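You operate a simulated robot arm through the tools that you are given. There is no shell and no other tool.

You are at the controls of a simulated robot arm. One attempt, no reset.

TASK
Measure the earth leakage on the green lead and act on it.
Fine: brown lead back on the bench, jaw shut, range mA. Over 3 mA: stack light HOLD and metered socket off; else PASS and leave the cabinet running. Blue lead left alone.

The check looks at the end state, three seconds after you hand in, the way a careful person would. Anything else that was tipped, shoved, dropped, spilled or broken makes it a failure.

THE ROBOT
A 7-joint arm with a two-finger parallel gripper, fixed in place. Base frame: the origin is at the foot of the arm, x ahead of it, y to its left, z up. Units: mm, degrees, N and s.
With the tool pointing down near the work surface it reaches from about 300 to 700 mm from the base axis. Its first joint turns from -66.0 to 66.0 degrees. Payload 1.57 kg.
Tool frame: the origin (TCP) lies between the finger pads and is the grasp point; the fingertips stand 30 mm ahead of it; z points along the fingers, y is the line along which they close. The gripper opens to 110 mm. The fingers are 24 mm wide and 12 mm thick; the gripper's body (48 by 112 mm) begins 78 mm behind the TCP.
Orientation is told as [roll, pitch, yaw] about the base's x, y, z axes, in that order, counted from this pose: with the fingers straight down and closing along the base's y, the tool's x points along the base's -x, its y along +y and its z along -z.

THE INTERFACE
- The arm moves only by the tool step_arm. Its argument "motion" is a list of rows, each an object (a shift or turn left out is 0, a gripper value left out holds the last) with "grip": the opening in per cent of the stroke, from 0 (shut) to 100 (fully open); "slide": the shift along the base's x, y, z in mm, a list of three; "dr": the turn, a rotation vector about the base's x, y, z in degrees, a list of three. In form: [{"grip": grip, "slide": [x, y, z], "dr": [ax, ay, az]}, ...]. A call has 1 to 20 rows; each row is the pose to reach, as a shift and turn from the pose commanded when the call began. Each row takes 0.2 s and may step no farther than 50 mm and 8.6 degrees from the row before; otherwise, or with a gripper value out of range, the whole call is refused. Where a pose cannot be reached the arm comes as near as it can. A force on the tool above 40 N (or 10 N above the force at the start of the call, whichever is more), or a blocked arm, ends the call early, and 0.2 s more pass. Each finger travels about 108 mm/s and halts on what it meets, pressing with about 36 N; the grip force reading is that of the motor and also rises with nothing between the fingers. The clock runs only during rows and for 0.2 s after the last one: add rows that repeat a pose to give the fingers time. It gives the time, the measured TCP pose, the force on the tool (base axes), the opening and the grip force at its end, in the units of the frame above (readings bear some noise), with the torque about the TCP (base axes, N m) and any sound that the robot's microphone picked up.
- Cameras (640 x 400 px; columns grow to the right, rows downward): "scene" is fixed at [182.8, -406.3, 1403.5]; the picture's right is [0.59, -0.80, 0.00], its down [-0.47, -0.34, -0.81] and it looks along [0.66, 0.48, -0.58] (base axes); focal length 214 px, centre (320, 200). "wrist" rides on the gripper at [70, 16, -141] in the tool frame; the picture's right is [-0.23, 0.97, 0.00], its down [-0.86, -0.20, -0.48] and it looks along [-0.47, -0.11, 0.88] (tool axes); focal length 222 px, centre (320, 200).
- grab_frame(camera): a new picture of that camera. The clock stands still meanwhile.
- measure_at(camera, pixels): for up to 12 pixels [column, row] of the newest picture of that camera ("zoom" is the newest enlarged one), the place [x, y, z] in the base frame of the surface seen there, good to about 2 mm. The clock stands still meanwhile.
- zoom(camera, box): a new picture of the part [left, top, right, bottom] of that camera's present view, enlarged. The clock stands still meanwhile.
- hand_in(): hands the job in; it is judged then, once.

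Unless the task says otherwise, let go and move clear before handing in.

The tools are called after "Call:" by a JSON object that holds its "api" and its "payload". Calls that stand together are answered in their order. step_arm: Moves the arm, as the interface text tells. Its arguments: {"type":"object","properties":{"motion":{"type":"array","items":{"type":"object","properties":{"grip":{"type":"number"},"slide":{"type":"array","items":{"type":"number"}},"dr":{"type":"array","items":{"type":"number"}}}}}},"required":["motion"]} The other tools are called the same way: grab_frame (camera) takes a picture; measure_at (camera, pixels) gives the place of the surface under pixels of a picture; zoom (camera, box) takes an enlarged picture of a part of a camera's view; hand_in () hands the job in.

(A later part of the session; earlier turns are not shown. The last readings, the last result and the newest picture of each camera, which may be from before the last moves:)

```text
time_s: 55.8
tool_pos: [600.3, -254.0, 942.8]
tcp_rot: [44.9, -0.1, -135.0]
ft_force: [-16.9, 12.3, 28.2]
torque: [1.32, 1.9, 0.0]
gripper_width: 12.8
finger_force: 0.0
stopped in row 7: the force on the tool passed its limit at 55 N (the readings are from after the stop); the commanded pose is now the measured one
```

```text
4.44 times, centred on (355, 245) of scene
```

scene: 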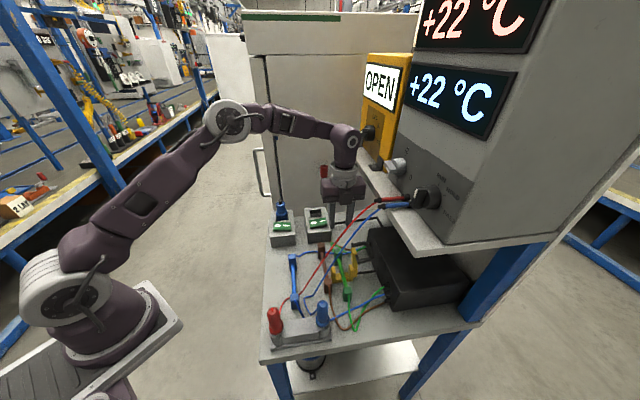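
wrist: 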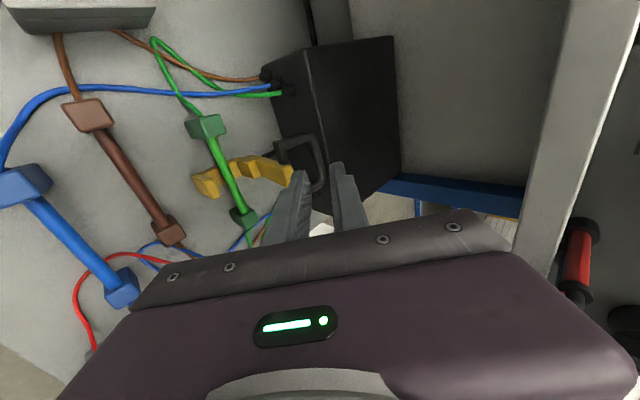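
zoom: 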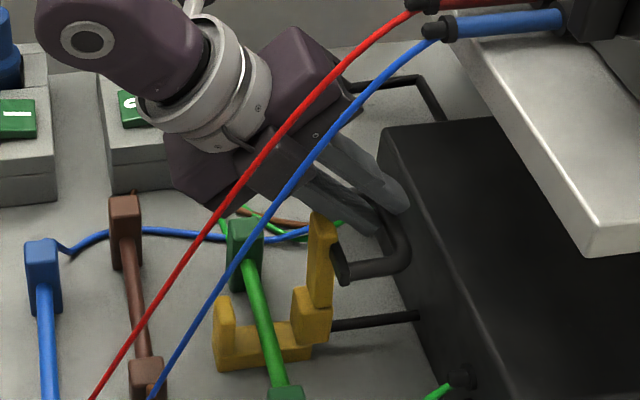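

The lower finger wedged on the jaw plate (gripper was squeezed to 12.8 mm), so the 45° tilt is too flat here. I'll back out along the axis and re-approach at 30° tilt.

Call:
{"api": "step_arm", "payload": {"motion": [{"slide": [-8, 8, 11]}, {"slide": [-18, 18, 25]}, {"slide": [-30, 30, 42.4]}, {"slide": [-30, 30, 42.4], "grip": 16}]}}

Call:
{"api": "step_arm", "payload": {"motion": [{"slide": [5, -5, 6], "dr": [5.3, 5.3, 0]}, {"slide": [11.6, -12.2, 12.4], "dr": [10.6, 10.6, 0]}, {"slide": [11.6, -12.2, 12.4], "dr": [10.6, 10.6, 0]}]}}

Call:
{"api": "grab_frame", "payload": {"camera": "wrist"}}

Call:
{"api": "zoom", "payload": {"camera": "wrist", "box": [200, 100, 400, 240]}}

Call:
{"api": "zoom", "payload": {"camera": "scene", "box": [310, 200, 400, 290]}}

```text
time_s: 56.8
tool_pos: [571.6, -224.2, 982.4]
tcp_rot: [44.8, -0.1, -135.1]
ft_force: [0.1, 0.5, 0.0]
torque: [0.01, 0.02, 0.02]
gripper_width: 17.7
finger_force: 0.0
```

```text
time_s: 57.6
tool_pos: [584.2, -236.7, 994.0]
tcp_rot: [29.9, -0.1, -135.1]
ft_force: [0.4, -0.3, 0.3]
torque: [0.01, 0.0, 0.01]
gripper_width: 17.5
finger_force: 0.1
```

```text
taken
```

wrist: 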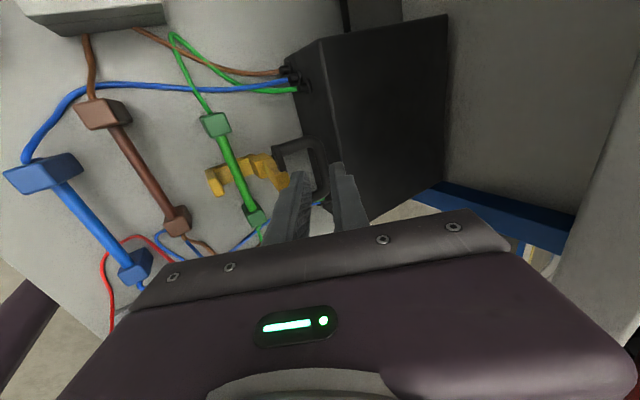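

```text
2.86 times, centred on (300, 170) of wrist
```

zoom: 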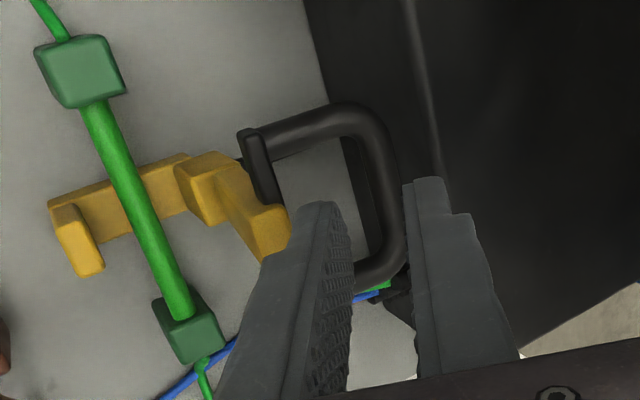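

```text
4.44 times, centred on (355, 245) of scene
```

zoom: 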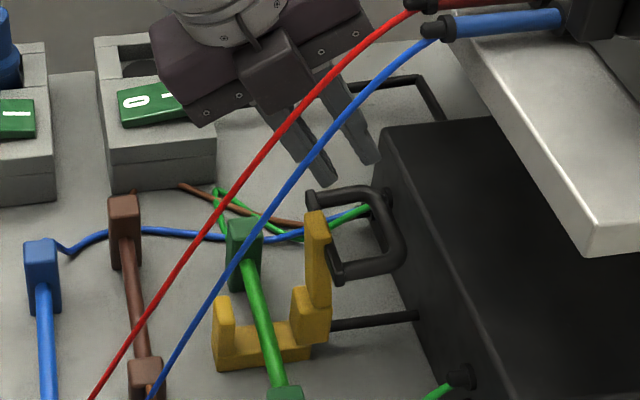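

The jaw is unchanged. Insert along the 30° axis so the bar lies between the fingers.

Call:
{"api": "step_arm", "payload": {"motion": [{"slide": [6, -6, -15]}, {"slide": [12, -12, -29]}, {"slide": [17, -17, -41]}, {"slide": [20.5, -20.5, -49]}, {"slide": [23, -23, -56]}, {"slide": [23, -23, -56]}]}}

Call:
{"api": "zoom", "payload": {"camera": "wrist", "box": [200, 100, 400, 240]}}

Call:
{"api": "zoom", "payload": {"camera": "scene", "box": [310, 200, 400, 290]}}

```text
time_s: 59.0
tool_pos: [605.8, -258.3, 940.1]
tcp_rot: [30.0, -0.1, -134.9]
ft_force: [0.6, -0.5, -0.1]
torque: [-0.02, 0.02, -0.02]
gripper_width: 17.8
finger_force: 0.1
```

```text
2.86 times, centred on (300, 170) of wrist
```

zoom: 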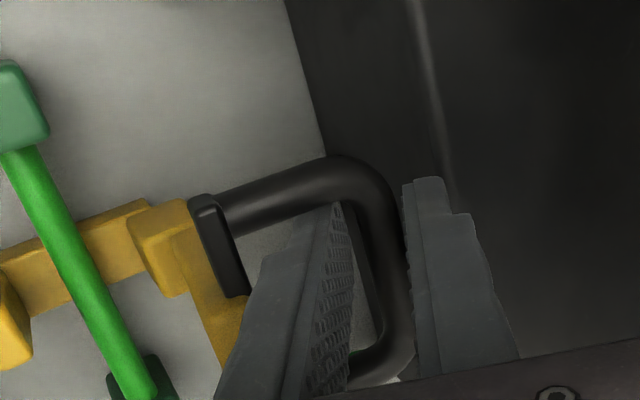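

```text
4.44 times, centred on (355, 245) of scene
```

zoom: 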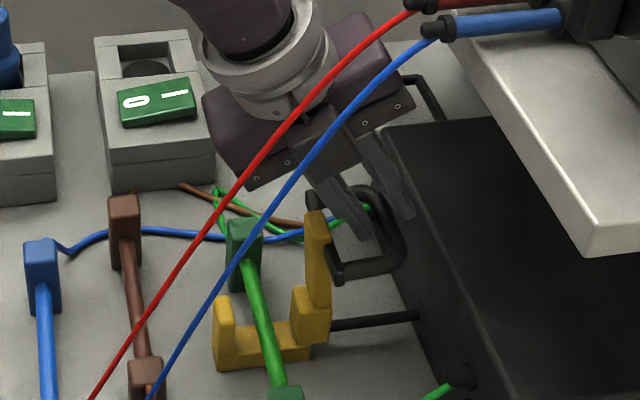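

Bar is between the fingers with no contact force. Close on it.

Call:
{"api": "step_arm", "payload": {"motion": [{"grip": 12}, {"grip": 8}, {"grip": 8}]}}

```text
time_s: 59.8
tool_pos: [605.7, -259.8, 940.8]
tcp_rot: [30.0, 0.0, -134.9]
ft_force: [4.2, -2.0, 6.9]
torque: [-0.08, -0.11, 0.04]
gripper_width: 11.3
finger_force: 28.9
```

Gripped (11.3 mm). Start the closing arc (first ~22°).

Call:
{"api": "step_arm", "payload": {"motion": [{"slide": [-4.1, 4.1, 4.3]}, {"slide": [-8.5, 8.5, 7.9]}, {"slide": [-12.4, 12.4, 10.5]}, {"slide": [-16.3, 16.3, 12.4]}, {"slide": [-16.3, 16.3, 12.4]}]}}

Call:
{"api": "zoom", "payload": {"camera": "wrist", "box": [200, 100, 400, 240]}}

Call:
{"api": "zoom", "payload": {"camera": "scene", "box": [310, 200, 400, 290]}}

```text
time_s: 61.0
tool_pos: [589.5, -243.9, 952.7]
tcp_rot: [29.8, -0.2, -135.0]
ft_force: [1.0, 0.1, 0.5]
torque: [-0.02, 0.0, 0.0]
gripper_width: 11.2
finger_force: 28.8
```

```text
2.86 times, centred on (300, 170) of wrist
```

zoom: 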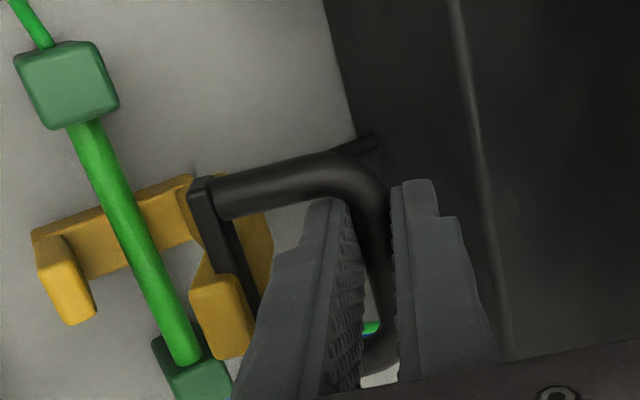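

```text
4.44 times, centred on (355, 245) of scene
```

zoom: 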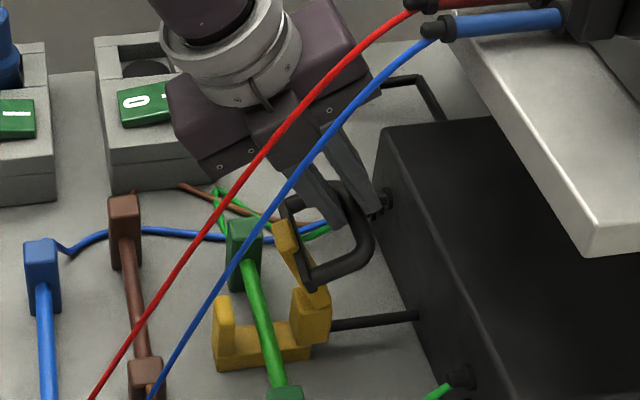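

Jaw is closing. Continue the arc to ~30°.

Call:
{"api": "step_arm", "payload": {"motion": [{"slide": [-4.2, 4.2, 1.6], "grip": 10.8}, {"slide": [-8.3, 8.3, 2.5]}, {"slide": [-12.5, 12.5, 3]}, {"slide": [-16.7, 16.7, 3]}, {"slide": [-21, 21, 2.5]}, {"slide": [-25, 25, 1.4]}, {"slide": [-29, 29, -0.2]}, {"slide": [-33.1, 33.1, -2.3]}, {"slide": [-33.1, 33.1, -2.3]}]}}

Call:
{"api": "zoom", "payload": {"camera": "wrist", "box": [200, 100, 400, 240]}}

Call:
{"api": "zoom", "payload": {"camera": "scene", "box": [310, 200, 400, 290]}}

```text
time_s: 63.0
tool_pos: [557.8, -208.7, 949.6]
tcp_rot: [30.0, -0.2, -135.0]
ft_force: [-1.0, 0.1, 0.9]
torque: [0.03, 0.0, 0.01]
gripper_width: 11.9
finger_force: 0.2
```

```text
2.86 times, centred on (300, 170) of wrist
```

zoom: 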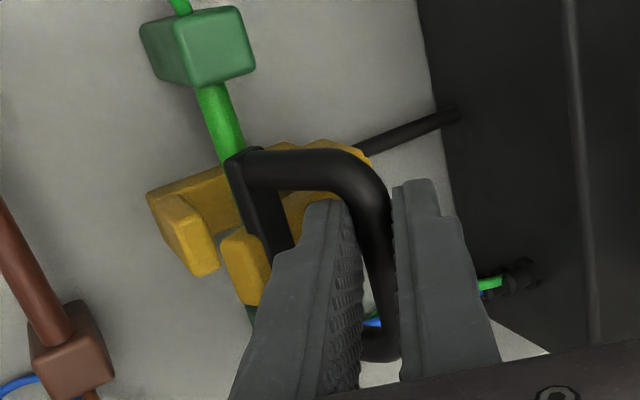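

```text
4.44 times, centred on (355, 245) of scene
```

zoom: 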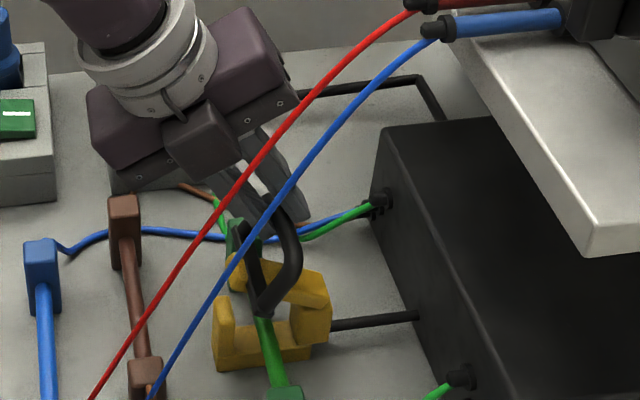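

Nearly closed; finish the arc to the shut position.

Call:
{"api": "step_arm", "payload": {"motion": [{"slide": [-3.8, 3.8, -2.5]}, {"slide": [-7.5, 7.5, -5.5]}, {"slide": [-11, 11, -9]}, {"slide": [-14.2, 14.2, -12.8]}, {"slide": [-17.2, 17.2, -17]}, {"slide": [-19.9, 19.9, -21.7]}, {"slide": [-19.9, 19.9, -22.5]}]}}

Call:
{"api": "zoom", "payload": {"camera": "wrist", "box": [200, 100, 400, 240]}}

Call:
{"api": "grab_frame", "payload": {"camera": "scene"}}

Call:
{"api": "zoom", "payload": {"camera": "scene", "box": [310, 200, 400, 290]}}

```text
time_s: 64.6
tool_pos: [537.8, -190.9, 927.5]
tcp_rot: [29.9, -0.1, -135.1]
ft_force: [0.1, -0.4, 0.3]
torque: [0.0, 0.05, 0.01]
gripper_width: 12.0
finger_force: 0.2
```

```text
2.86 times, centred on (300, 170) of wrist
```

zoom: 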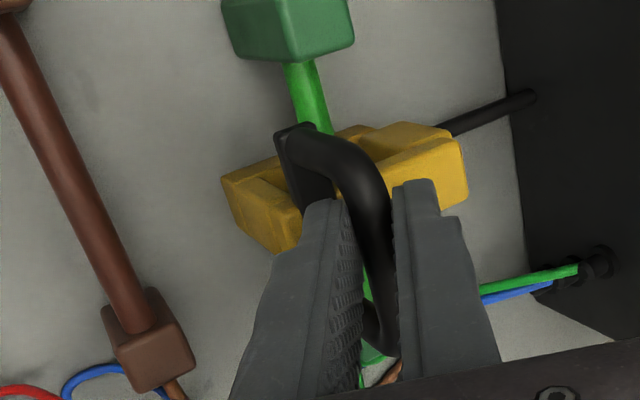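

```text
taken
```

scene: 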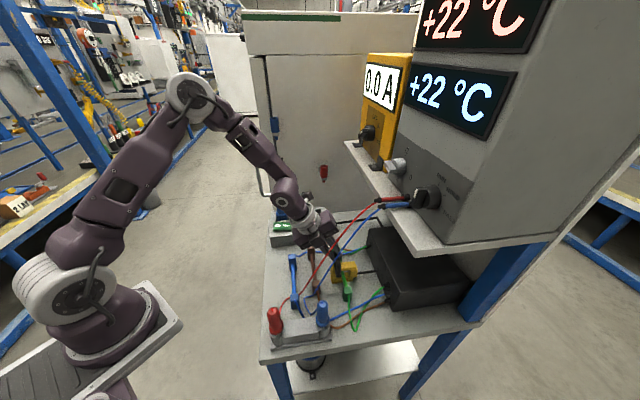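

```text
4.44 times, centred on (355, 245) of scene
```

zoom: 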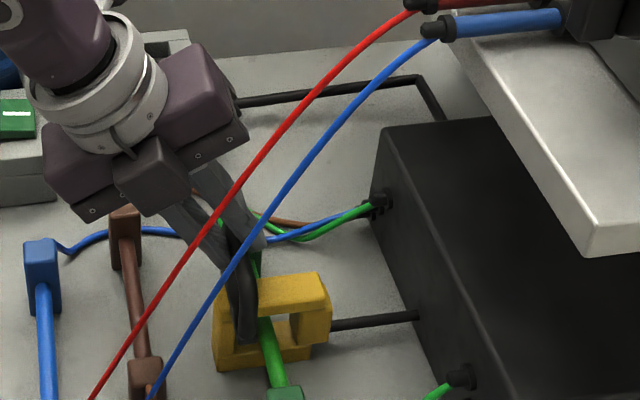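

The meter reads 0.0 A, so the jaw is shut on green. A small downward press to be sure, then release and back out.

Call:
{"api": "step_arm", "payload": {"motion": [{"slide": [-0.5, 0.5, -1.5]}, {"slide": [-1, 1, -3]}, {"slide": [-1, 1, -3]}]}}

Call:
{"api": "step_arm", "payload": {"motion": [{"slide": [0, 0, 2], "grip": 13}, {"slide": [0, 0, 2], "grip": 17}, {"slide": [-5, 5, 14]}, {"slide": [-12, 12, 31]}, {"slide": [-22, 22, 56]}, {"slide": [-38, 38, 95]}, {"slide": [-38, 38, 95]}]}}

Call:
{"api": "grab_frame", "payload": {"camera": "wrist"}}

Call:
{"api": "zoom", "payload": {"camera": "scene", "box": [290, 200, 400, 310]}}

Call:
{"api": "zoom", "payload": {"camera": "scene", "box": [346, 50, 416, 170]}}

```text
time_s: 65.4
tool_pos: [537.2, -189.8, 924.7]
tcp_rot: [29.8, 0.0, -135.1]
ft_force: [2.9, -2.1, 3.7]
torque: [-0.04, -0.08, 0.01]
gripper_width: 16.4
finger_force: 2.5
```

```text
time_s: 67.0
tool_pos: [498.4, -151.0, 1019.7]
tcp_rot: [29.8, -0.1, -135.1]
ft_force: [-0.3, 0.6, 0.2]
torque: [-0.04, 0.01, 0.0]
gripper_width: 18.7
finger_force: 0.0
```

```text
taken
```

wrist: 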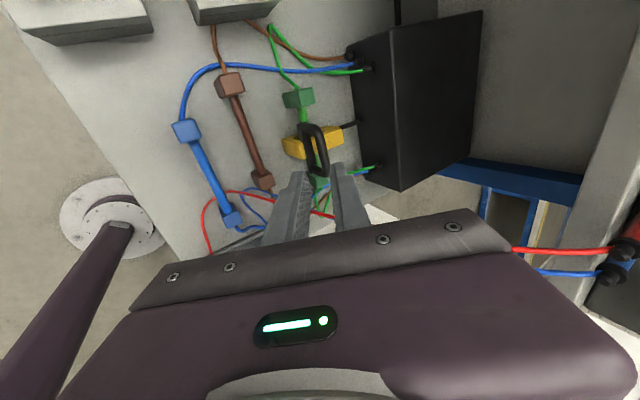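

```text
3.64 times, centred on (345, 255) of scene
```

zoom: 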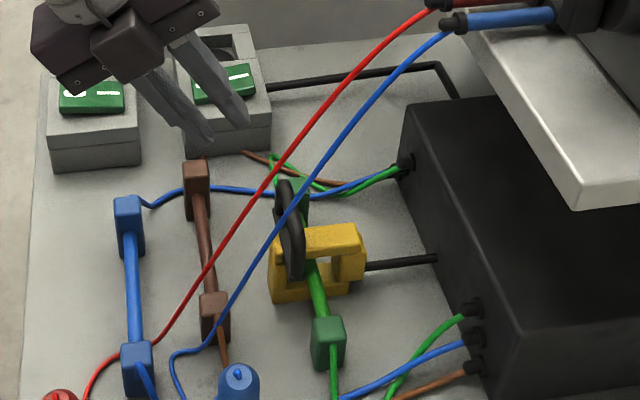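

```text
3.33 times, centred on (381, 110) of scene
```

zoom: 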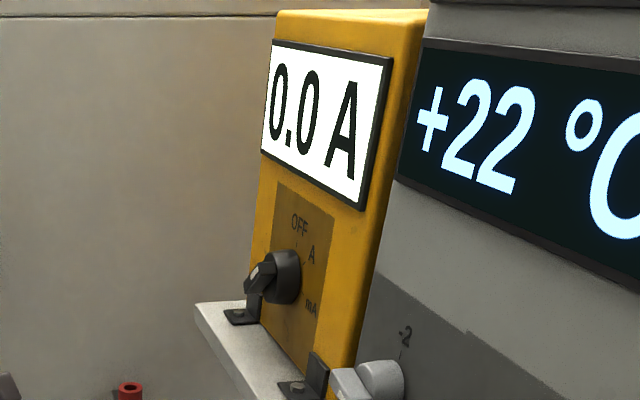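

Jaw shut, both leads upright, meter 0.0 A. Now on to the range knob: swing up to face the meter with the tool horizontal.

Call:
{"api": "step_arm", "payload": {"motion": [{"slide": [15.8, 10.1, 22], "dr": [-4.7, -4.7, 0]}, {"slide": [31.6, 20.2, 44], "dr": [-9.4, -9.4, 0]}, {"slide": [47.2, 30.3, 66], "dr": [-14.1, -14.1, 0]}, {"slide": [63, 40.4, 88], "dr": [-18.8, -18.8, 0]}, {"slide": [78.7, 50.6, 110], "dr": [-23.6, -23.6, 0]}, {"slide": [94.4, 60.7, 130], "dr": [-28.3, -28.3, 0]}, {"slide": [110.1, 70.8, 148], "dr": [-33, -33, 0]}, {"slide": [125.9, 80.9, 164], "dr": [-37.7, -37.7, 0]}, {"slide": [141.6, 91, 180], "dr": [-42.5, -42.5, 0]}, {"slide": [141.6, 91, 180], "dr": [-42.5, -42.5, 0]}]}}

Call:
{"api": "grab_frame", "payload": {"camera": "wrist"}}

Call:
{"api": "grab_frame", "payload": {"camera": "scene"}}

```text
time_s: 69.2
tool_pos: [641.9, -61.4, 1201.2]
tcp_rot: [90.0, 0.0, -135.0]
ft_force: [0.7, 0.8, -0.5]
torque: [0.01, 0.02, -0.01]
gripper_width: 18.5
finger_force: 0.1
```

```text
taken
```

wrist: 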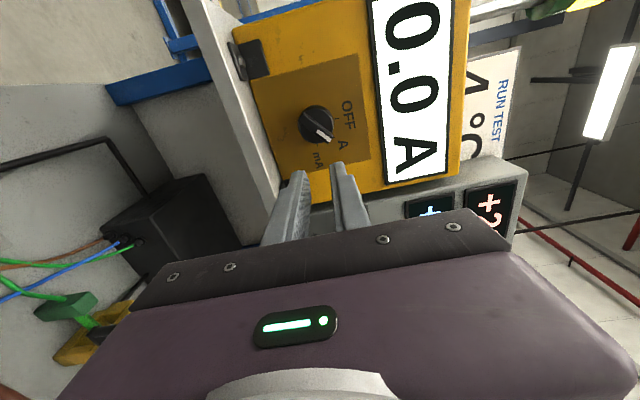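

```text
taken
```

scene: 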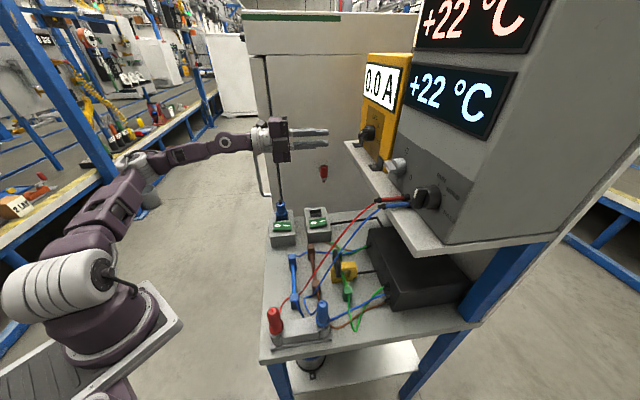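

Reachable. Zoom on the range knob and measure it.

Call:
{"api": "zoom", "payload": {"camera": "wrist", "box": [270, 70, 390, 180]}}

Call:
{"api": "measure_at", "payload": {"camera": "zoom", "pixels": [[240, 210], [305, 250], [250, 240], [290, 215], [270, 185], [335, 140], [350, 200], [200, 100], [390, 240], [230, 280], [340, 260], [300, 232]]}}

```text
3.64 times, centred on (330, 125) of wrist
```

zoom: 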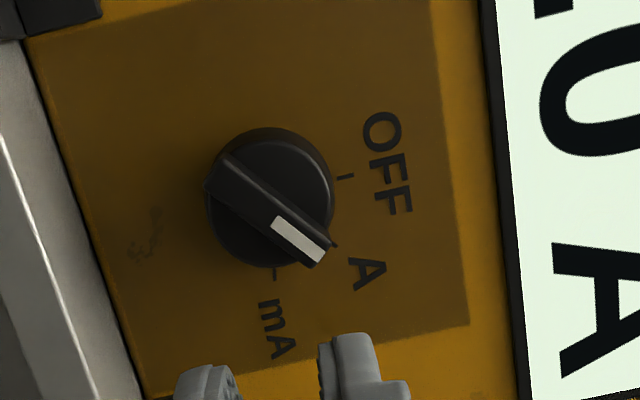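

```text
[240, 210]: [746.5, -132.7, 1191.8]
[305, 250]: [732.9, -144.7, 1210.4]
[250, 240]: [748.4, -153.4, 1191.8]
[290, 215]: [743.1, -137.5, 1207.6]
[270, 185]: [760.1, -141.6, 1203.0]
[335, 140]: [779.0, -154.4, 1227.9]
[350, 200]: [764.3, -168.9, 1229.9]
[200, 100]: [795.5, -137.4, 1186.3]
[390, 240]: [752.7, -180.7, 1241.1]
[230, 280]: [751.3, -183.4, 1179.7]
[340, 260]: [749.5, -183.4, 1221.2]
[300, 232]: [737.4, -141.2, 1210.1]
```

Panel plane is v≈660, the bar protrudes to v≈621. I'll measure tick marks and knob rim for centre and angles.

Call:
{"api": "measure_at", "payload": {"camera": "zoom", "pixels": [[344, 175], [336, 243], [275, 273], [228, 162], [222, 178], [216, 190], [318, 262], [325, 250], [285, 222], [262, 215], [240, 160], [320, 175]]}}

Call:
{"api": "measure_at", "payload": {"camera": "zoom", "pixels": [[380, 160], [372, 270], [278, 330], [215, 215], [230, 250], [262, 265], [330, 195], [300, 140], [330, 215], [245, 195], [255, 205], [275, 200]]}}

```text
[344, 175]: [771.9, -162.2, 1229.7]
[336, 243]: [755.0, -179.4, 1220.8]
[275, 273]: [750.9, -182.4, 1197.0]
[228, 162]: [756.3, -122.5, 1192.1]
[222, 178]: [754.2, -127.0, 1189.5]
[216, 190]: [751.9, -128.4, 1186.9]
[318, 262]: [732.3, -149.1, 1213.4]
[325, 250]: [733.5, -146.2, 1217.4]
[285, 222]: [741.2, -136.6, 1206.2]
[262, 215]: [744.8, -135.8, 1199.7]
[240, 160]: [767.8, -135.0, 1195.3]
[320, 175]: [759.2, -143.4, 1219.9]
```

```text
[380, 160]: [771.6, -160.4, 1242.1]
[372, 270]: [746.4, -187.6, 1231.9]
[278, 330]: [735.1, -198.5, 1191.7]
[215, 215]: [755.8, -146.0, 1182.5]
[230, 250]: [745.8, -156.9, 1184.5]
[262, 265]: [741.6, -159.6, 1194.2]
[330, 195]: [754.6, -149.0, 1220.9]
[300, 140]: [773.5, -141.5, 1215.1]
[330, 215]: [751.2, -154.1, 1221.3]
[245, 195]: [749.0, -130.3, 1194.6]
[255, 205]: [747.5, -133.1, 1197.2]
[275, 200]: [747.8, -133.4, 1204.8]
```

Knob centre u≈429, z≈1202.5; bar points at 50° (A), ticks at 0/50/100°. I'll roll the tool to straddle the bar and pre-align 65 mm off.

Call:
{"api": "step_arm", "payload": {"motion": [{"slide": [8.7, -3.4, 0.3], "dr": [-5.7, 5.7, 0], "grip": 24}, {"slide": [17.4, -6.8, 0.6], "dr": [-11.4, 11.4, 0]}, {"slide": [26.1, -10.2, 0.8], "dr": [-17, 17, 0]}, {"slide": [34.8, -13.5, 1], "dr": [-22.7, 22.7, 0]}, {"slide": [43.5, -16.9, 1.3], "dr": [-28.3, 28.3, 0]}, {"slide": [43.5, -16.9, 1.3], "dr": [-28.3, 28.3, 0]}]}}

Call:
{"api": "grab_frame", "payload": {"camera": "wrist"}}

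Call:
{"api": "zoom", "payload": {"camera": "wrist", "box": [250, 80, 410, 220]}}

```text
time_s: 70.6
tool_pos: [683.7, -78.7, 1201.4]
tcp_rot: [90.1, -40.1, -135.1]
ft_force: [0.0, -0.2, -0.4]
torque: [-0.01, 0.02, -0.02]
gripper_width: 26.4
finger_force: 0.1
```

```text
taken
```

wrist: 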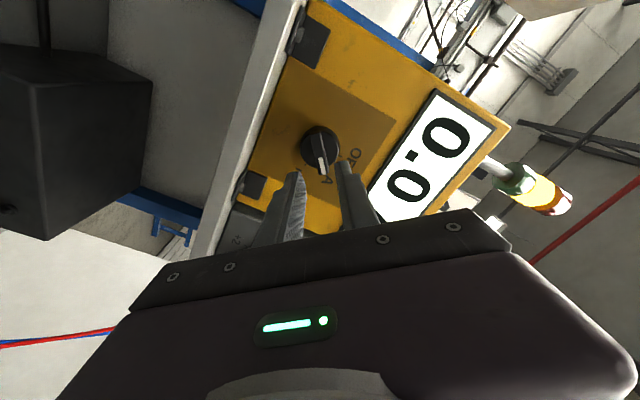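

```text
2.86 times, centred on (330, 150) of wrist
```

zoom: 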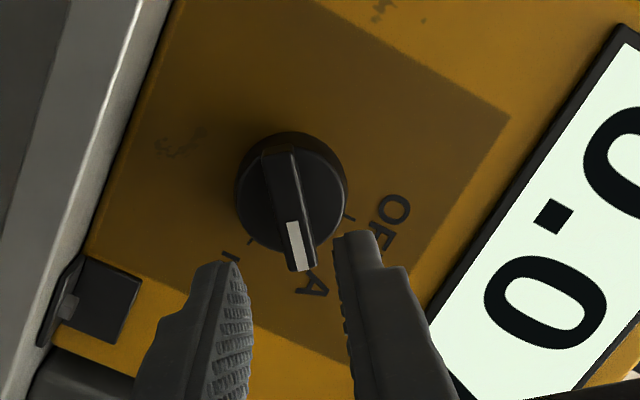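

Well aligned. Advance to straddle the bar.

Call:
{"api": "step_arm", "payload": {"motion": [{"slide": [13, -12, 1]}, {"slide": [26, -25, 1]}, {"slide": [36, -34.5, 1]}, {"slide": [43, -41.5, 1]}, {"slide": [47, -44.9, 1]}, {"slide": [47, -44.9, 1]}]}}

Call:
{"api": "grab_frame", "payload": {"camera": "wrist"}}

Call:
{"api": "zoom", "payload": {"camera": "wrist", "box": [250, 120, 410, 240]}}

Call:
{"api": "zoom", "payload": {"camera": "scene", "box": [310, 80, 410, 190]}}

```text
time_s: 72.0
tool_pos: [730.3, -122.5, 1201.8]
tcp_rot: [89.9, -40.0, -135.2]
ft_force: [0.2, -0.2, -0.7]
torque: [-0.03, 0.02, 0.04]
gripper_width: 26.2
finger_force: 0.2
```

```text
taken
```

wrist: 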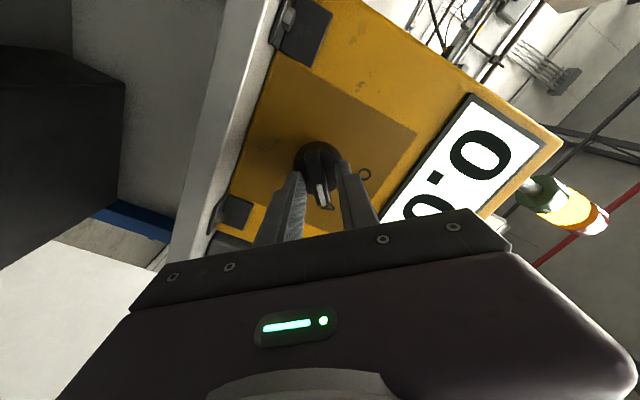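

```text
3.33 times, centred on (330, 180) of wrist
```

zoom: 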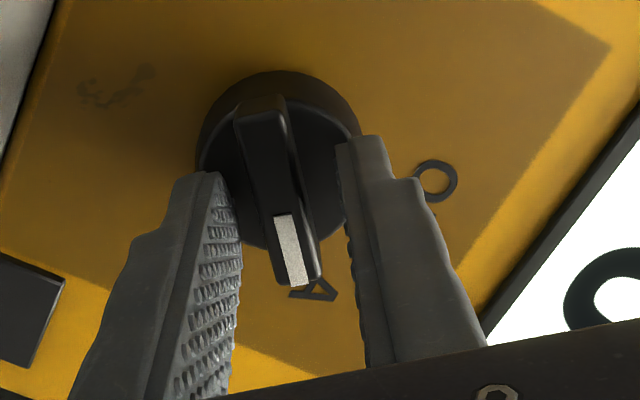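

```text
3.64 times, centred on (360, 135) of scene
```

zoom: 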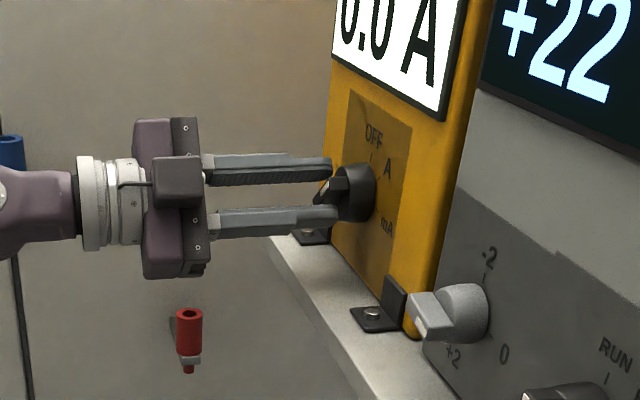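

Fingers straddle the bar. Close and turn clockwise 50° to mA.

Call:
{"api": "step_arm", "payload": {"motion": [{"grip": 12}, {"grip": 6}, {"grip": 6}]}}

Call:
{"api": "step_arm", "payload": {"motion": [{"dr": [5.1, -5.1, 0]}, {"dr": [10.1, -10.1, 0]}, {"dr": [15.2, -15.2, 0]}, {"dr": [20.2, -20.2, 0]}, {"dr": [25.3, -25.3, 0]}, {"dr": [30.3, -30.3, 0]}, {"dr": [35.4, -35.4, 0]}, {"dr": [35.4, -35.4, 0]}]}}

Call:
{"api": "zoom", "payload": {"camera": "wrist", "box": [250, 100, 410, 240]}}

Call:
{"api": "zoom", "payload": {"camera": "scene", "box": [310, 50, 410, 190]}}

```text
time_s: 72.8
tool_pos: [729.9, -122.7, 1201.0]
tcp_rot: [89.9, -39.9, -135.1]
ft_force: [-8.8, -1.0, -9.6]
torque: [-0.01, -0.02, -0.26]
gripper_width: 11.8
finger_force: 29.2
```

```text
time_s: 74.6
tool_pos: [731.3, -121.9, 1200.1]
tcp_rot: [89.6, 10.1, -135.3]
ft_force: [-18.5, -0.2, -24.2]
torque: [0.17, 0.38, -0.19]
gripper_width: 11.9
finger_force: 28.9
```

```text
2.86 times, centred on (330, 170) of wrist
```

zoom: 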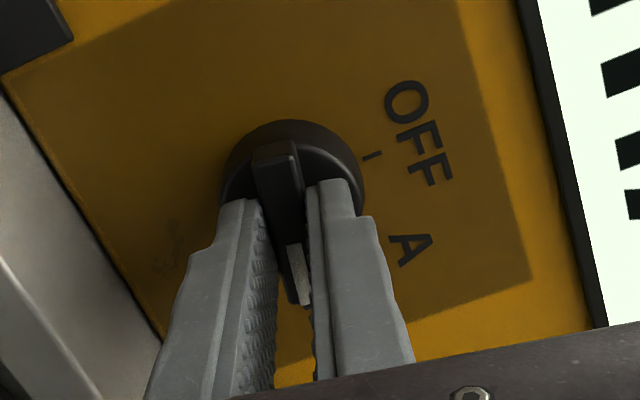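

```text
2.86 times, centred on (360, 120) of scene
```

zoom: 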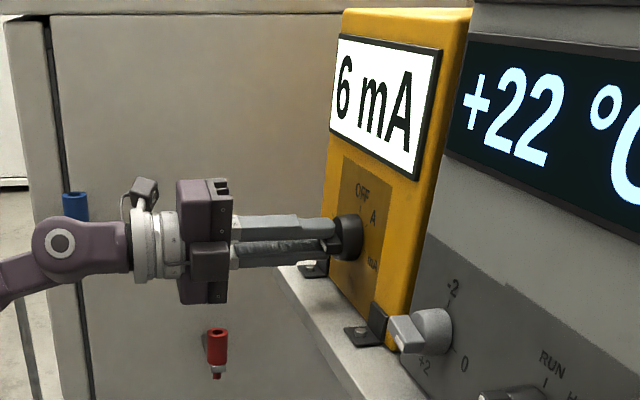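

The meter now shows 6 mA — over 3 mA, so HOLD and metered socket off. Release the knob, back off, and confirm.

Call:
{"api": "step_arm", "payload": {"motion": [{"grip": 12}, {"grip": 24}, {"grip": 24}, {"slide": [-12, 12, 0]}, {"slide": [-35, 35, 0]}, {"slide": [-60, 60, 0]}, {"slide": [-60, 60, 0]}]}}

Call:
{"api": "grab_frame", "payload": {"camera": "wrist"}}

Call:
{"api": "zoom", "payload": {"camera": "wrist", "box": [250, 60, 470, 220]}}

Call:
{"api": "zoom", "payload": {"camera": "scene", "box": [340, 40, 480, 220]}}

```text
time_s: 76.2
tool_pos: [670.2, -61.7, 1200.6]
tcp_rot: [90.0, 10.0, -135.1]
ft_force: [0.2, -0.1, -0.3]
torque: [0.0, 0.04, 0.01]
gripper_width: 26.3
finger_force: 0.0
```

```text
taken
```

wrist: 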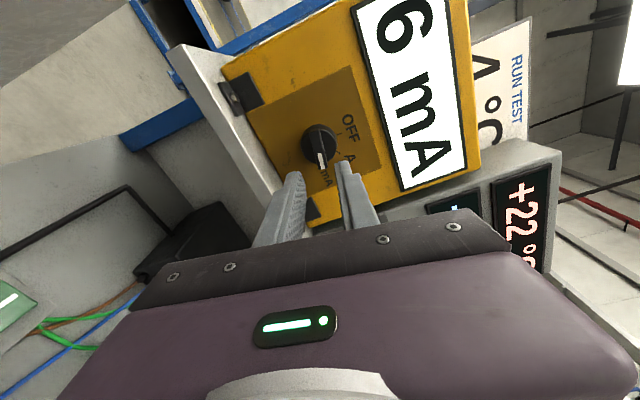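

```text
2.50 times, centred on (360, 140) of wrist
```

zoom: 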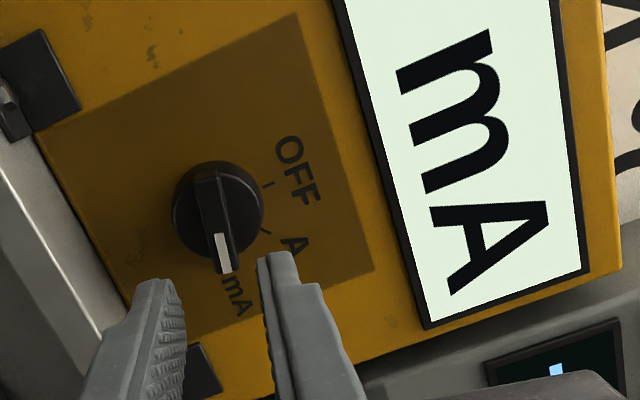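

```text
2.22 times, centred on (410, 130) of scene
```

zoom: 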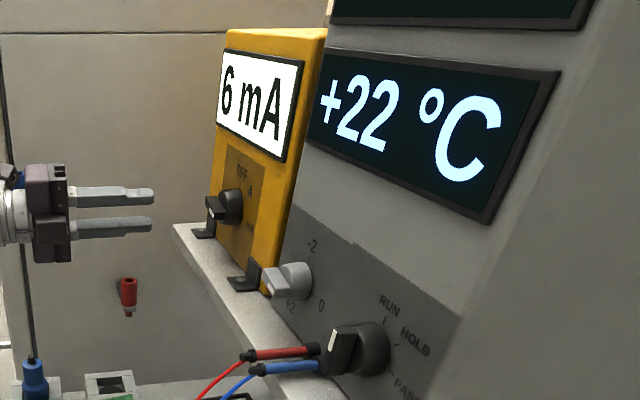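

6 mA confirmed and the range knob points at mA. Next the stack-light knob: roll the tool so it closes horizontally and move right along the panel, well above the test cables.

Call:
{"api": "step_arm", "payload": {"motion": [{"slide": [-10.6, -10.6, 2], "dr": [-5.9, 5.9, 0]}, {"slide": [-21.2, -21.2, 4], "dr": [-11.8, 11.8, 0]}, {"slide": [-31.8, -31.8, 6], "dr": [-17.7, 17.7, 0]}, {"slide": [-42.3, -42.3, 8], "dr": [-23.6, 23.6, 0]}, {"slide": [-53, -53, 10], "dr": [-29.5, 29.5, 0]}, {"slide": [-63.6, -63.6, 10], "dr": [-35.4, 35.4, 0]}, {"slide": [-74.2, -74.2, 10], "dr": [-41.2, 41.2, 0]}, {"slide": [-84.8, -84.8, 10], "dr": [-47.1, 47.1, 0]}, {"slide": [-95.4, -95.4, 10], "dr": [-53, 53, 0]}, {"slide": [-106, -106, 10], "dr": [-58.9, 58.9, 0]}, {"slide": [-116.6, -116.6, 10], "dr": [-64.8, 64.8, 0]}, {"slide": [-127, -127, 10], "dr": [-70.7, 70.7, 0]}, {"slide": [-127, -127, 10], "dr": [-70.7, 70.7, 0]}]}}

Call:
{"api": "grab_frame", "payload": {"camera": "wrist"}}

Call:
{"api": "grab_frame", "payload": {"camera": "scene"}}

```text
time_s: 79.0
tool_pos: [544.2, -189.7, 1212.0]
tcp_rot: [-162.3, -89.9, 117.4]
ft_force: [-0.4, -0.2, -0.5]
torque: [-0.03, 0.0, -0.03]
gripper_width: 26.4
finger_force: 0.0
```

```text
taken
```

wrist: 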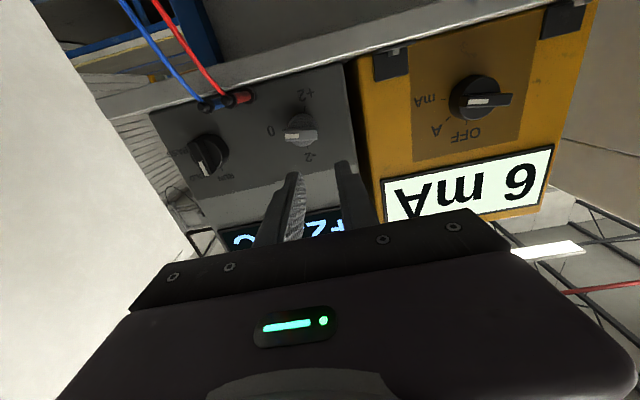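

```text
taken
```

scene: 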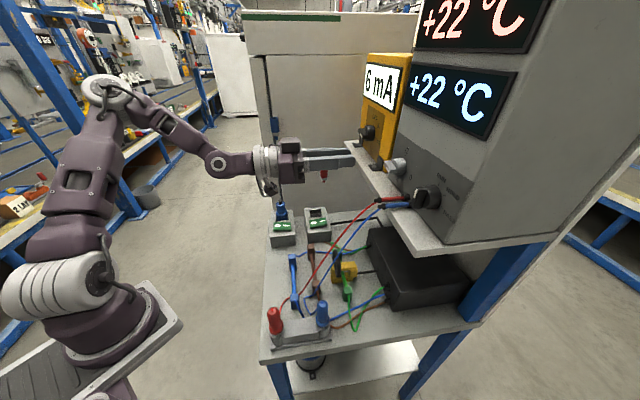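

Good view of the panel (inverted). Zoom in on the stack knob at (207,155) and measure.

Call:
{"api": "zoom", "payload": {"camera": "wrist", "box": [150, 80, 290, 210]}}

Call:
{"api": "measure_at", "payload": {"camera": "zoom", "pixels": [[225, 275], [245, 310], [260, 335], [275, 345], [215, 265], [300, 300], [260, 260], [285, 270], [365, 250], [180, 330], [290, 150], [345, 75]]}}

```text
3.08 times, centred on (220, 145) of wrist
```

zoom: 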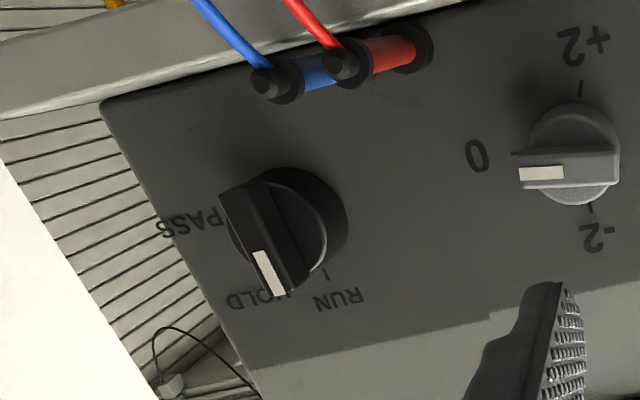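

```text
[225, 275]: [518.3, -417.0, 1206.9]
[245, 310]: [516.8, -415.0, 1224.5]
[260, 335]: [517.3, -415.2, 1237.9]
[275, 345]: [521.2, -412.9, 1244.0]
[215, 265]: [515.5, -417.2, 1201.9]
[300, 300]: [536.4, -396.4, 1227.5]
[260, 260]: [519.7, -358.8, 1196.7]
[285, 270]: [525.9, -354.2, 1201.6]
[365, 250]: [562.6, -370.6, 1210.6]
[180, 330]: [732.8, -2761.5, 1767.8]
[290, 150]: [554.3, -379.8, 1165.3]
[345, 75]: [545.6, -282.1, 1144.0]
```

Call:
{"api": "measure_at", "payload": {"camera": "zoom", "pixels": [[226, 198], [258, 190], [240, 196], [270, 290], [284, 286], [277, 290], [256, 240], [263, 262], [325, 273], [258, 282], [222, 225], [320, 200]]}}

Call:
{"api": "measure_at", "payload": {"camera": "zoom", "pixels": [[244, 190], [250, 210], [270, 240], [280, 262], [290, 275], [300, 210], [310, 230], [312, 250], [245, 230], [255, 265], [230, 262], [238, 280]]}}

```text
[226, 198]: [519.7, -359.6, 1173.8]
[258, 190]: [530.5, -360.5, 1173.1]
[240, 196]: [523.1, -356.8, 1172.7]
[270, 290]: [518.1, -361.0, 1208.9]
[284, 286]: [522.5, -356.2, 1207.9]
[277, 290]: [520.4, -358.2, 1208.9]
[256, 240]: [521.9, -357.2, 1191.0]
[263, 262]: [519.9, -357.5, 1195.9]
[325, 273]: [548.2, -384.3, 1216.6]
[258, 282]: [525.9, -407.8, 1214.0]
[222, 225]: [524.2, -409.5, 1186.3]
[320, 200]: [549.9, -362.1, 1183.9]
```

```text
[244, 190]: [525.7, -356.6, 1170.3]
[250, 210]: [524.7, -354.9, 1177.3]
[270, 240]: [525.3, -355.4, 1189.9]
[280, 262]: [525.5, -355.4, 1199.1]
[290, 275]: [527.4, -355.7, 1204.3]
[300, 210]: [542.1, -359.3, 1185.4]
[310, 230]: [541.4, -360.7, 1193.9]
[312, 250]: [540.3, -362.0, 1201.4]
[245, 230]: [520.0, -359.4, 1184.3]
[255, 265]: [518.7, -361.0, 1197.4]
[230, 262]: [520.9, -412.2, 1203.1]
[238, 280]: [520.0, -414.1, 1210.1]
```

Stack knob centre ≈ u 115.5, z 1190, bar vertical (RUN), face at v≈622. Pre-align in front of it.

Call:
{"api": "step_arm", "payload": {"motion": [{"slide": [0, -34, -3]}, {"slide": [-19, -55, -6]}, {"slide": [-38, -76, -10]}, {"slide": [-57, -96, -14]}, {"slide": [-75, -116.1, -19]}, {"slide": [-75, -116.1, -21]}]}}

Call:
{"api": "grab_frame", "payload": {"camera": "wrist"}}

Call:
{"api": "zoom", "payload": {"camera": "wrist", "box": [250, 80, 410, 220]}}

Call:
{"api": "zoom", "payload": {"camera": "scene", "box": [320, 110, 480, 260]}}

```text
time_s: 80.4
tool_pos: [468.4, -306.3, 1191.8]
tcp_rot: [136.0, -89.9, 179.0]
ft_force: [-0.2, 0.2, -0.4]
torque: [0.0, -0.02, 0.0]
gripper_width: 26.2
finger_force: 0.0
```

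```text
taken
```

wrist: 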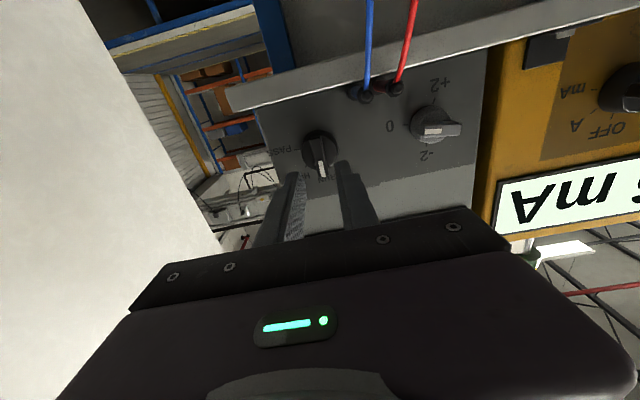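

```text
2.86 times, centred on (330, 150) of wrist
```

zoom: 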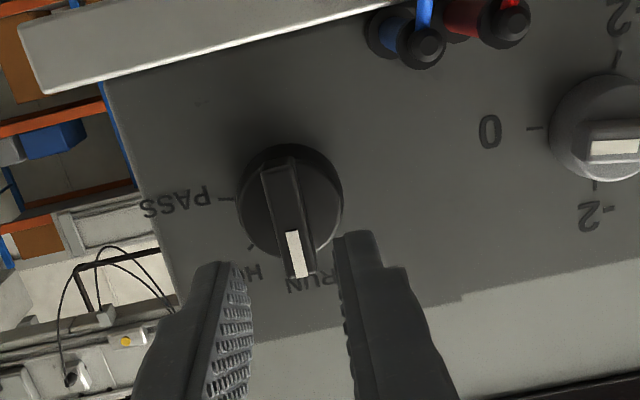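

```text
2.67 times, centred on (400, 185) of scene
```

zoom: 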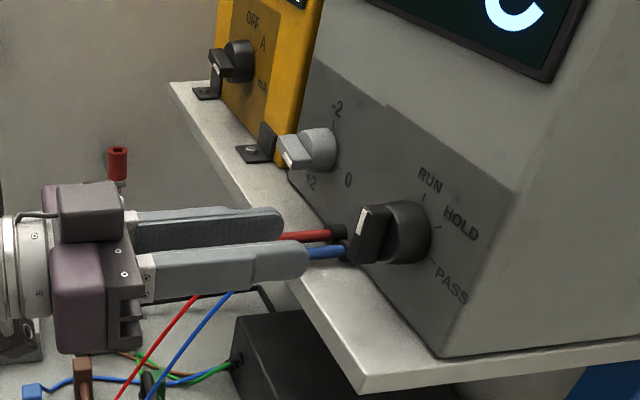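

Aligned. Advance to straddle the bar.

Call:
{"api": "step_arm", "payload": {"motion": [{"slide": [12, -11.5, -1]}, {"slide": [24, -23, -1.8]}, {"slide": [33, -32, -1.8]}, {"slide": [39.9, -38.6, -1.8]}, {"slide": [39.9, -38.6, -1.8]}]}}

Call:
{"api": "grab_frame", "payload": {"camera": "wrist"}}

Call:
{"api": "zoom", "payload": {"camera": "wrist", "box": [250, 100, 410, 240]}}

```text
time_s: 81.6
tool_pos: [508.8, -343.5, 1188.4]
tcp_rot: [152.4, -89.9, 162.6]
ft_force: [-0.8, 0.0, 0.3]
torque: [0.05, 0.06, 0.01]
gripper_width: 26.2
finger_force: 0.0
```

```text
taken
```

wrist: 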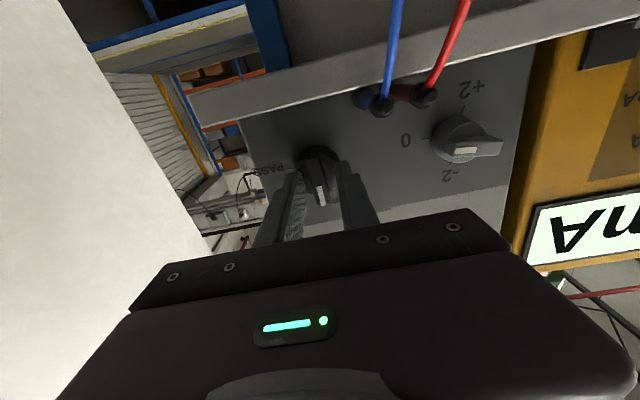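

```text
2.86 times, centred on (330, 170) of wrist
```

zoom: 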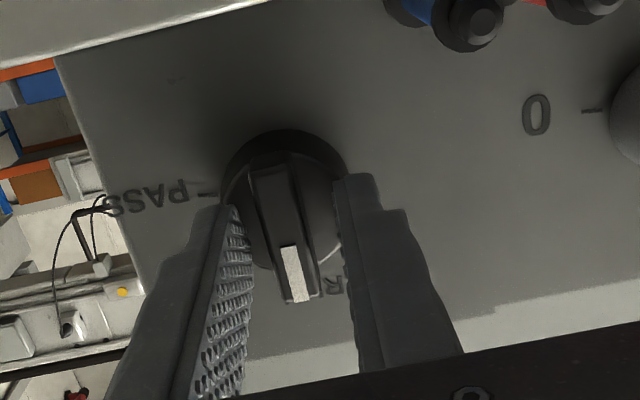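

Close and turn clockwise 50° to HOLD.

Call:
{"api": "step_arm", "payload": {"motion": [{"grip": 12}, {"grip": 6}, {"grip": 6}]}}

Call:
{"api": "step_arm", "payload": {"motion": [{"dr": [5.1, -5.1, 0]}, {"dr": [10.1, -10.1, 0]}, {"dr": [15.2, -15.2, 0]}, {"dr": [20.2, -20.2, 0]}, {"dr": [25.3, -25.3, 0]}, {"dr": [30.3, -30.3, 0]}, {"dr": [35.4, -35.4, 0]}, {"dr": [35.4, -35.4, 0]}]}}

Call:
{"api": "zoom", "payload": {"camera": "wrist", "box": [250, 100, 410, 240]}}

Call:
{"api": "zoom", "payload": {"camera": "scene", "box": [320, 110, 480, 260]}}

```text
time_s: 82.4
tool_pos: [508.8, -345.3, 1189.7]
tcp_rot: [136.2, -89.8, 178.6]
ft_force: [-5.2, -9.7, -0.5]
torque: [0.07, 0.02, -0.19]
gripper_width: 12.1
finger_force: 29.0
```

```text
time_s: 84.2
tool_pos: [507.6, -344.5, 1189.5]
tcp_rot: [90.2, -39.7, -135.3]
ft_force: [-6.3, -16.7, 11.4]
torque: [-0.05, -0.03, -0.18]
gripper_width: 11.8
finger_force: 29.0
```

```text
2.86 times, centred on (330, 170) of wrist
```

zoom: 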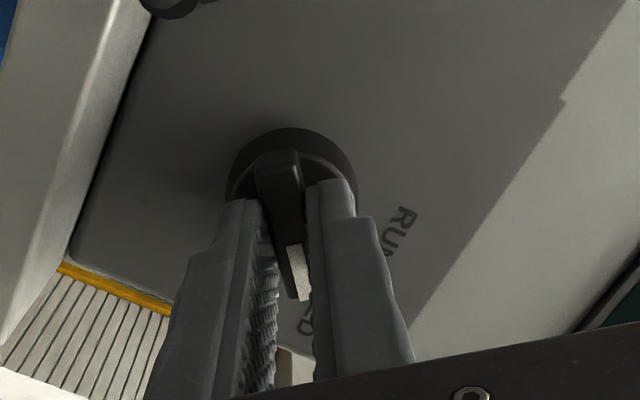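

```text
2.67 times, centred on (400, 185) of scene
```

zoom: 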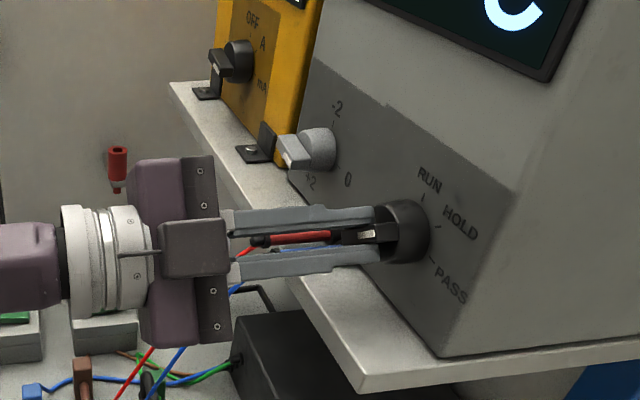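

Turned to HOLD. Release and back off along −v, then check.

Call:
{"api": "step_arm", "payload": {"motion": [{"grip": 12}, {"grip": 24}, {"grip": 24}, {"slide": [-10, 10, 0]}, {"slide": [-28, 28, 0]}, {"slide": [-40, 40, 0]}, {"slide": [-25, 62, 5]}, {"slide": [-5, 85, 10]}, {"slide": [-5, 85, 10]}]}}

Call:
{"api": "grab_frame", "payload": {"camera": "wrist"}}

Call:
{"api": "grab_frame", "payload": {"camera": "scene"}}

Call:
{"api": "zoom", "payload": {"camera": "scene", "box": [384, 150, 464, 230]}}

```text
time_s: 86.2
tool_pos: [504.4, -258.4, 1201.1]
tcp_rot: [89.9, -39.9, -135.1]
ft_force: [0.3, 0.1, 0.2]
torque: [0.03, -0.01, -0.03]
gripper_width: 26.3
finger_force: 0.0
```

```text
taken
```

wrist: 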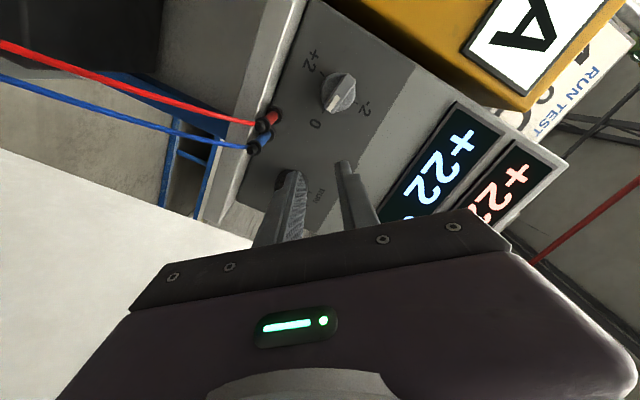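

```text
taken
```

scene: 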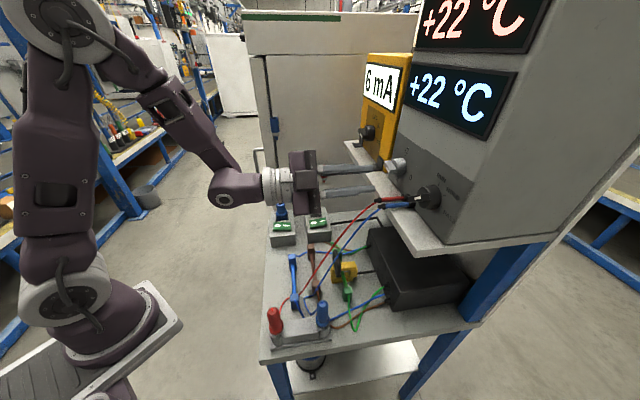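

```text
5.00 times, centred on (424, 190) of scene
```

zoom: 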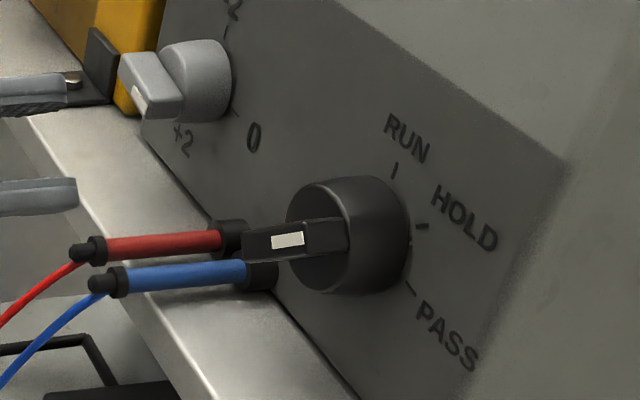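

I'll verify the HOLD pointer from a better wrist angle by moving left along the panel.

Call:
{"api": "step_arm", "payload": {"motion": [{"slide": [20, 25, 0]}, {"slide": [40, 50, 0]}, {"slide": [55, 70, 0]}, {"slide": [55, 70, 0]}]}}

Call:
{"api": "grab_frame", "payload": {"camera": "wrist"}}

Call:
{"api": "zoom", "payload": {"camera": "wrist", "box": [200, 140, 320, 240]}}

```text
time_s: 87.2
tool_pos: [560.0, -190.1, 1197.8]
tcp_rot: [90.0, -39.9, -135.1]
ft_force: [-0.2, -0.2, -0.4]
torque: [0.01, -0.01, 0.01]
gripper_width: 26.3
finger_force: 0.1
```

```text
taken
```

wrist: 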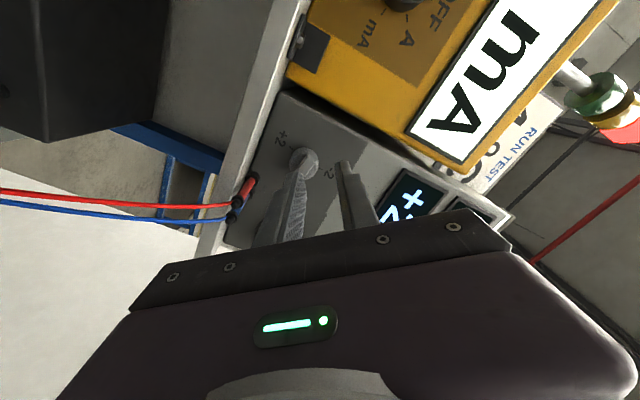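

```text
4.00 times, centred on (260, 190) of wrist
```

zoom: 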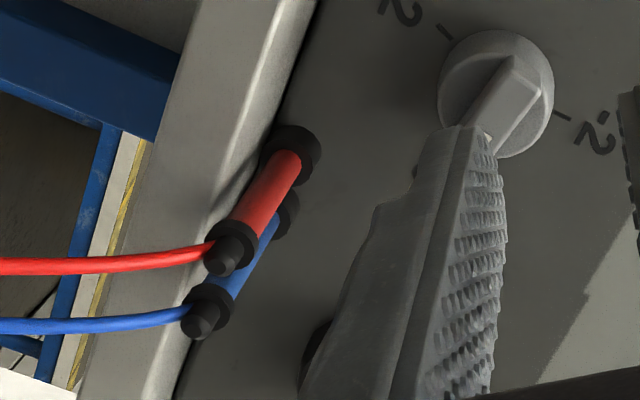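

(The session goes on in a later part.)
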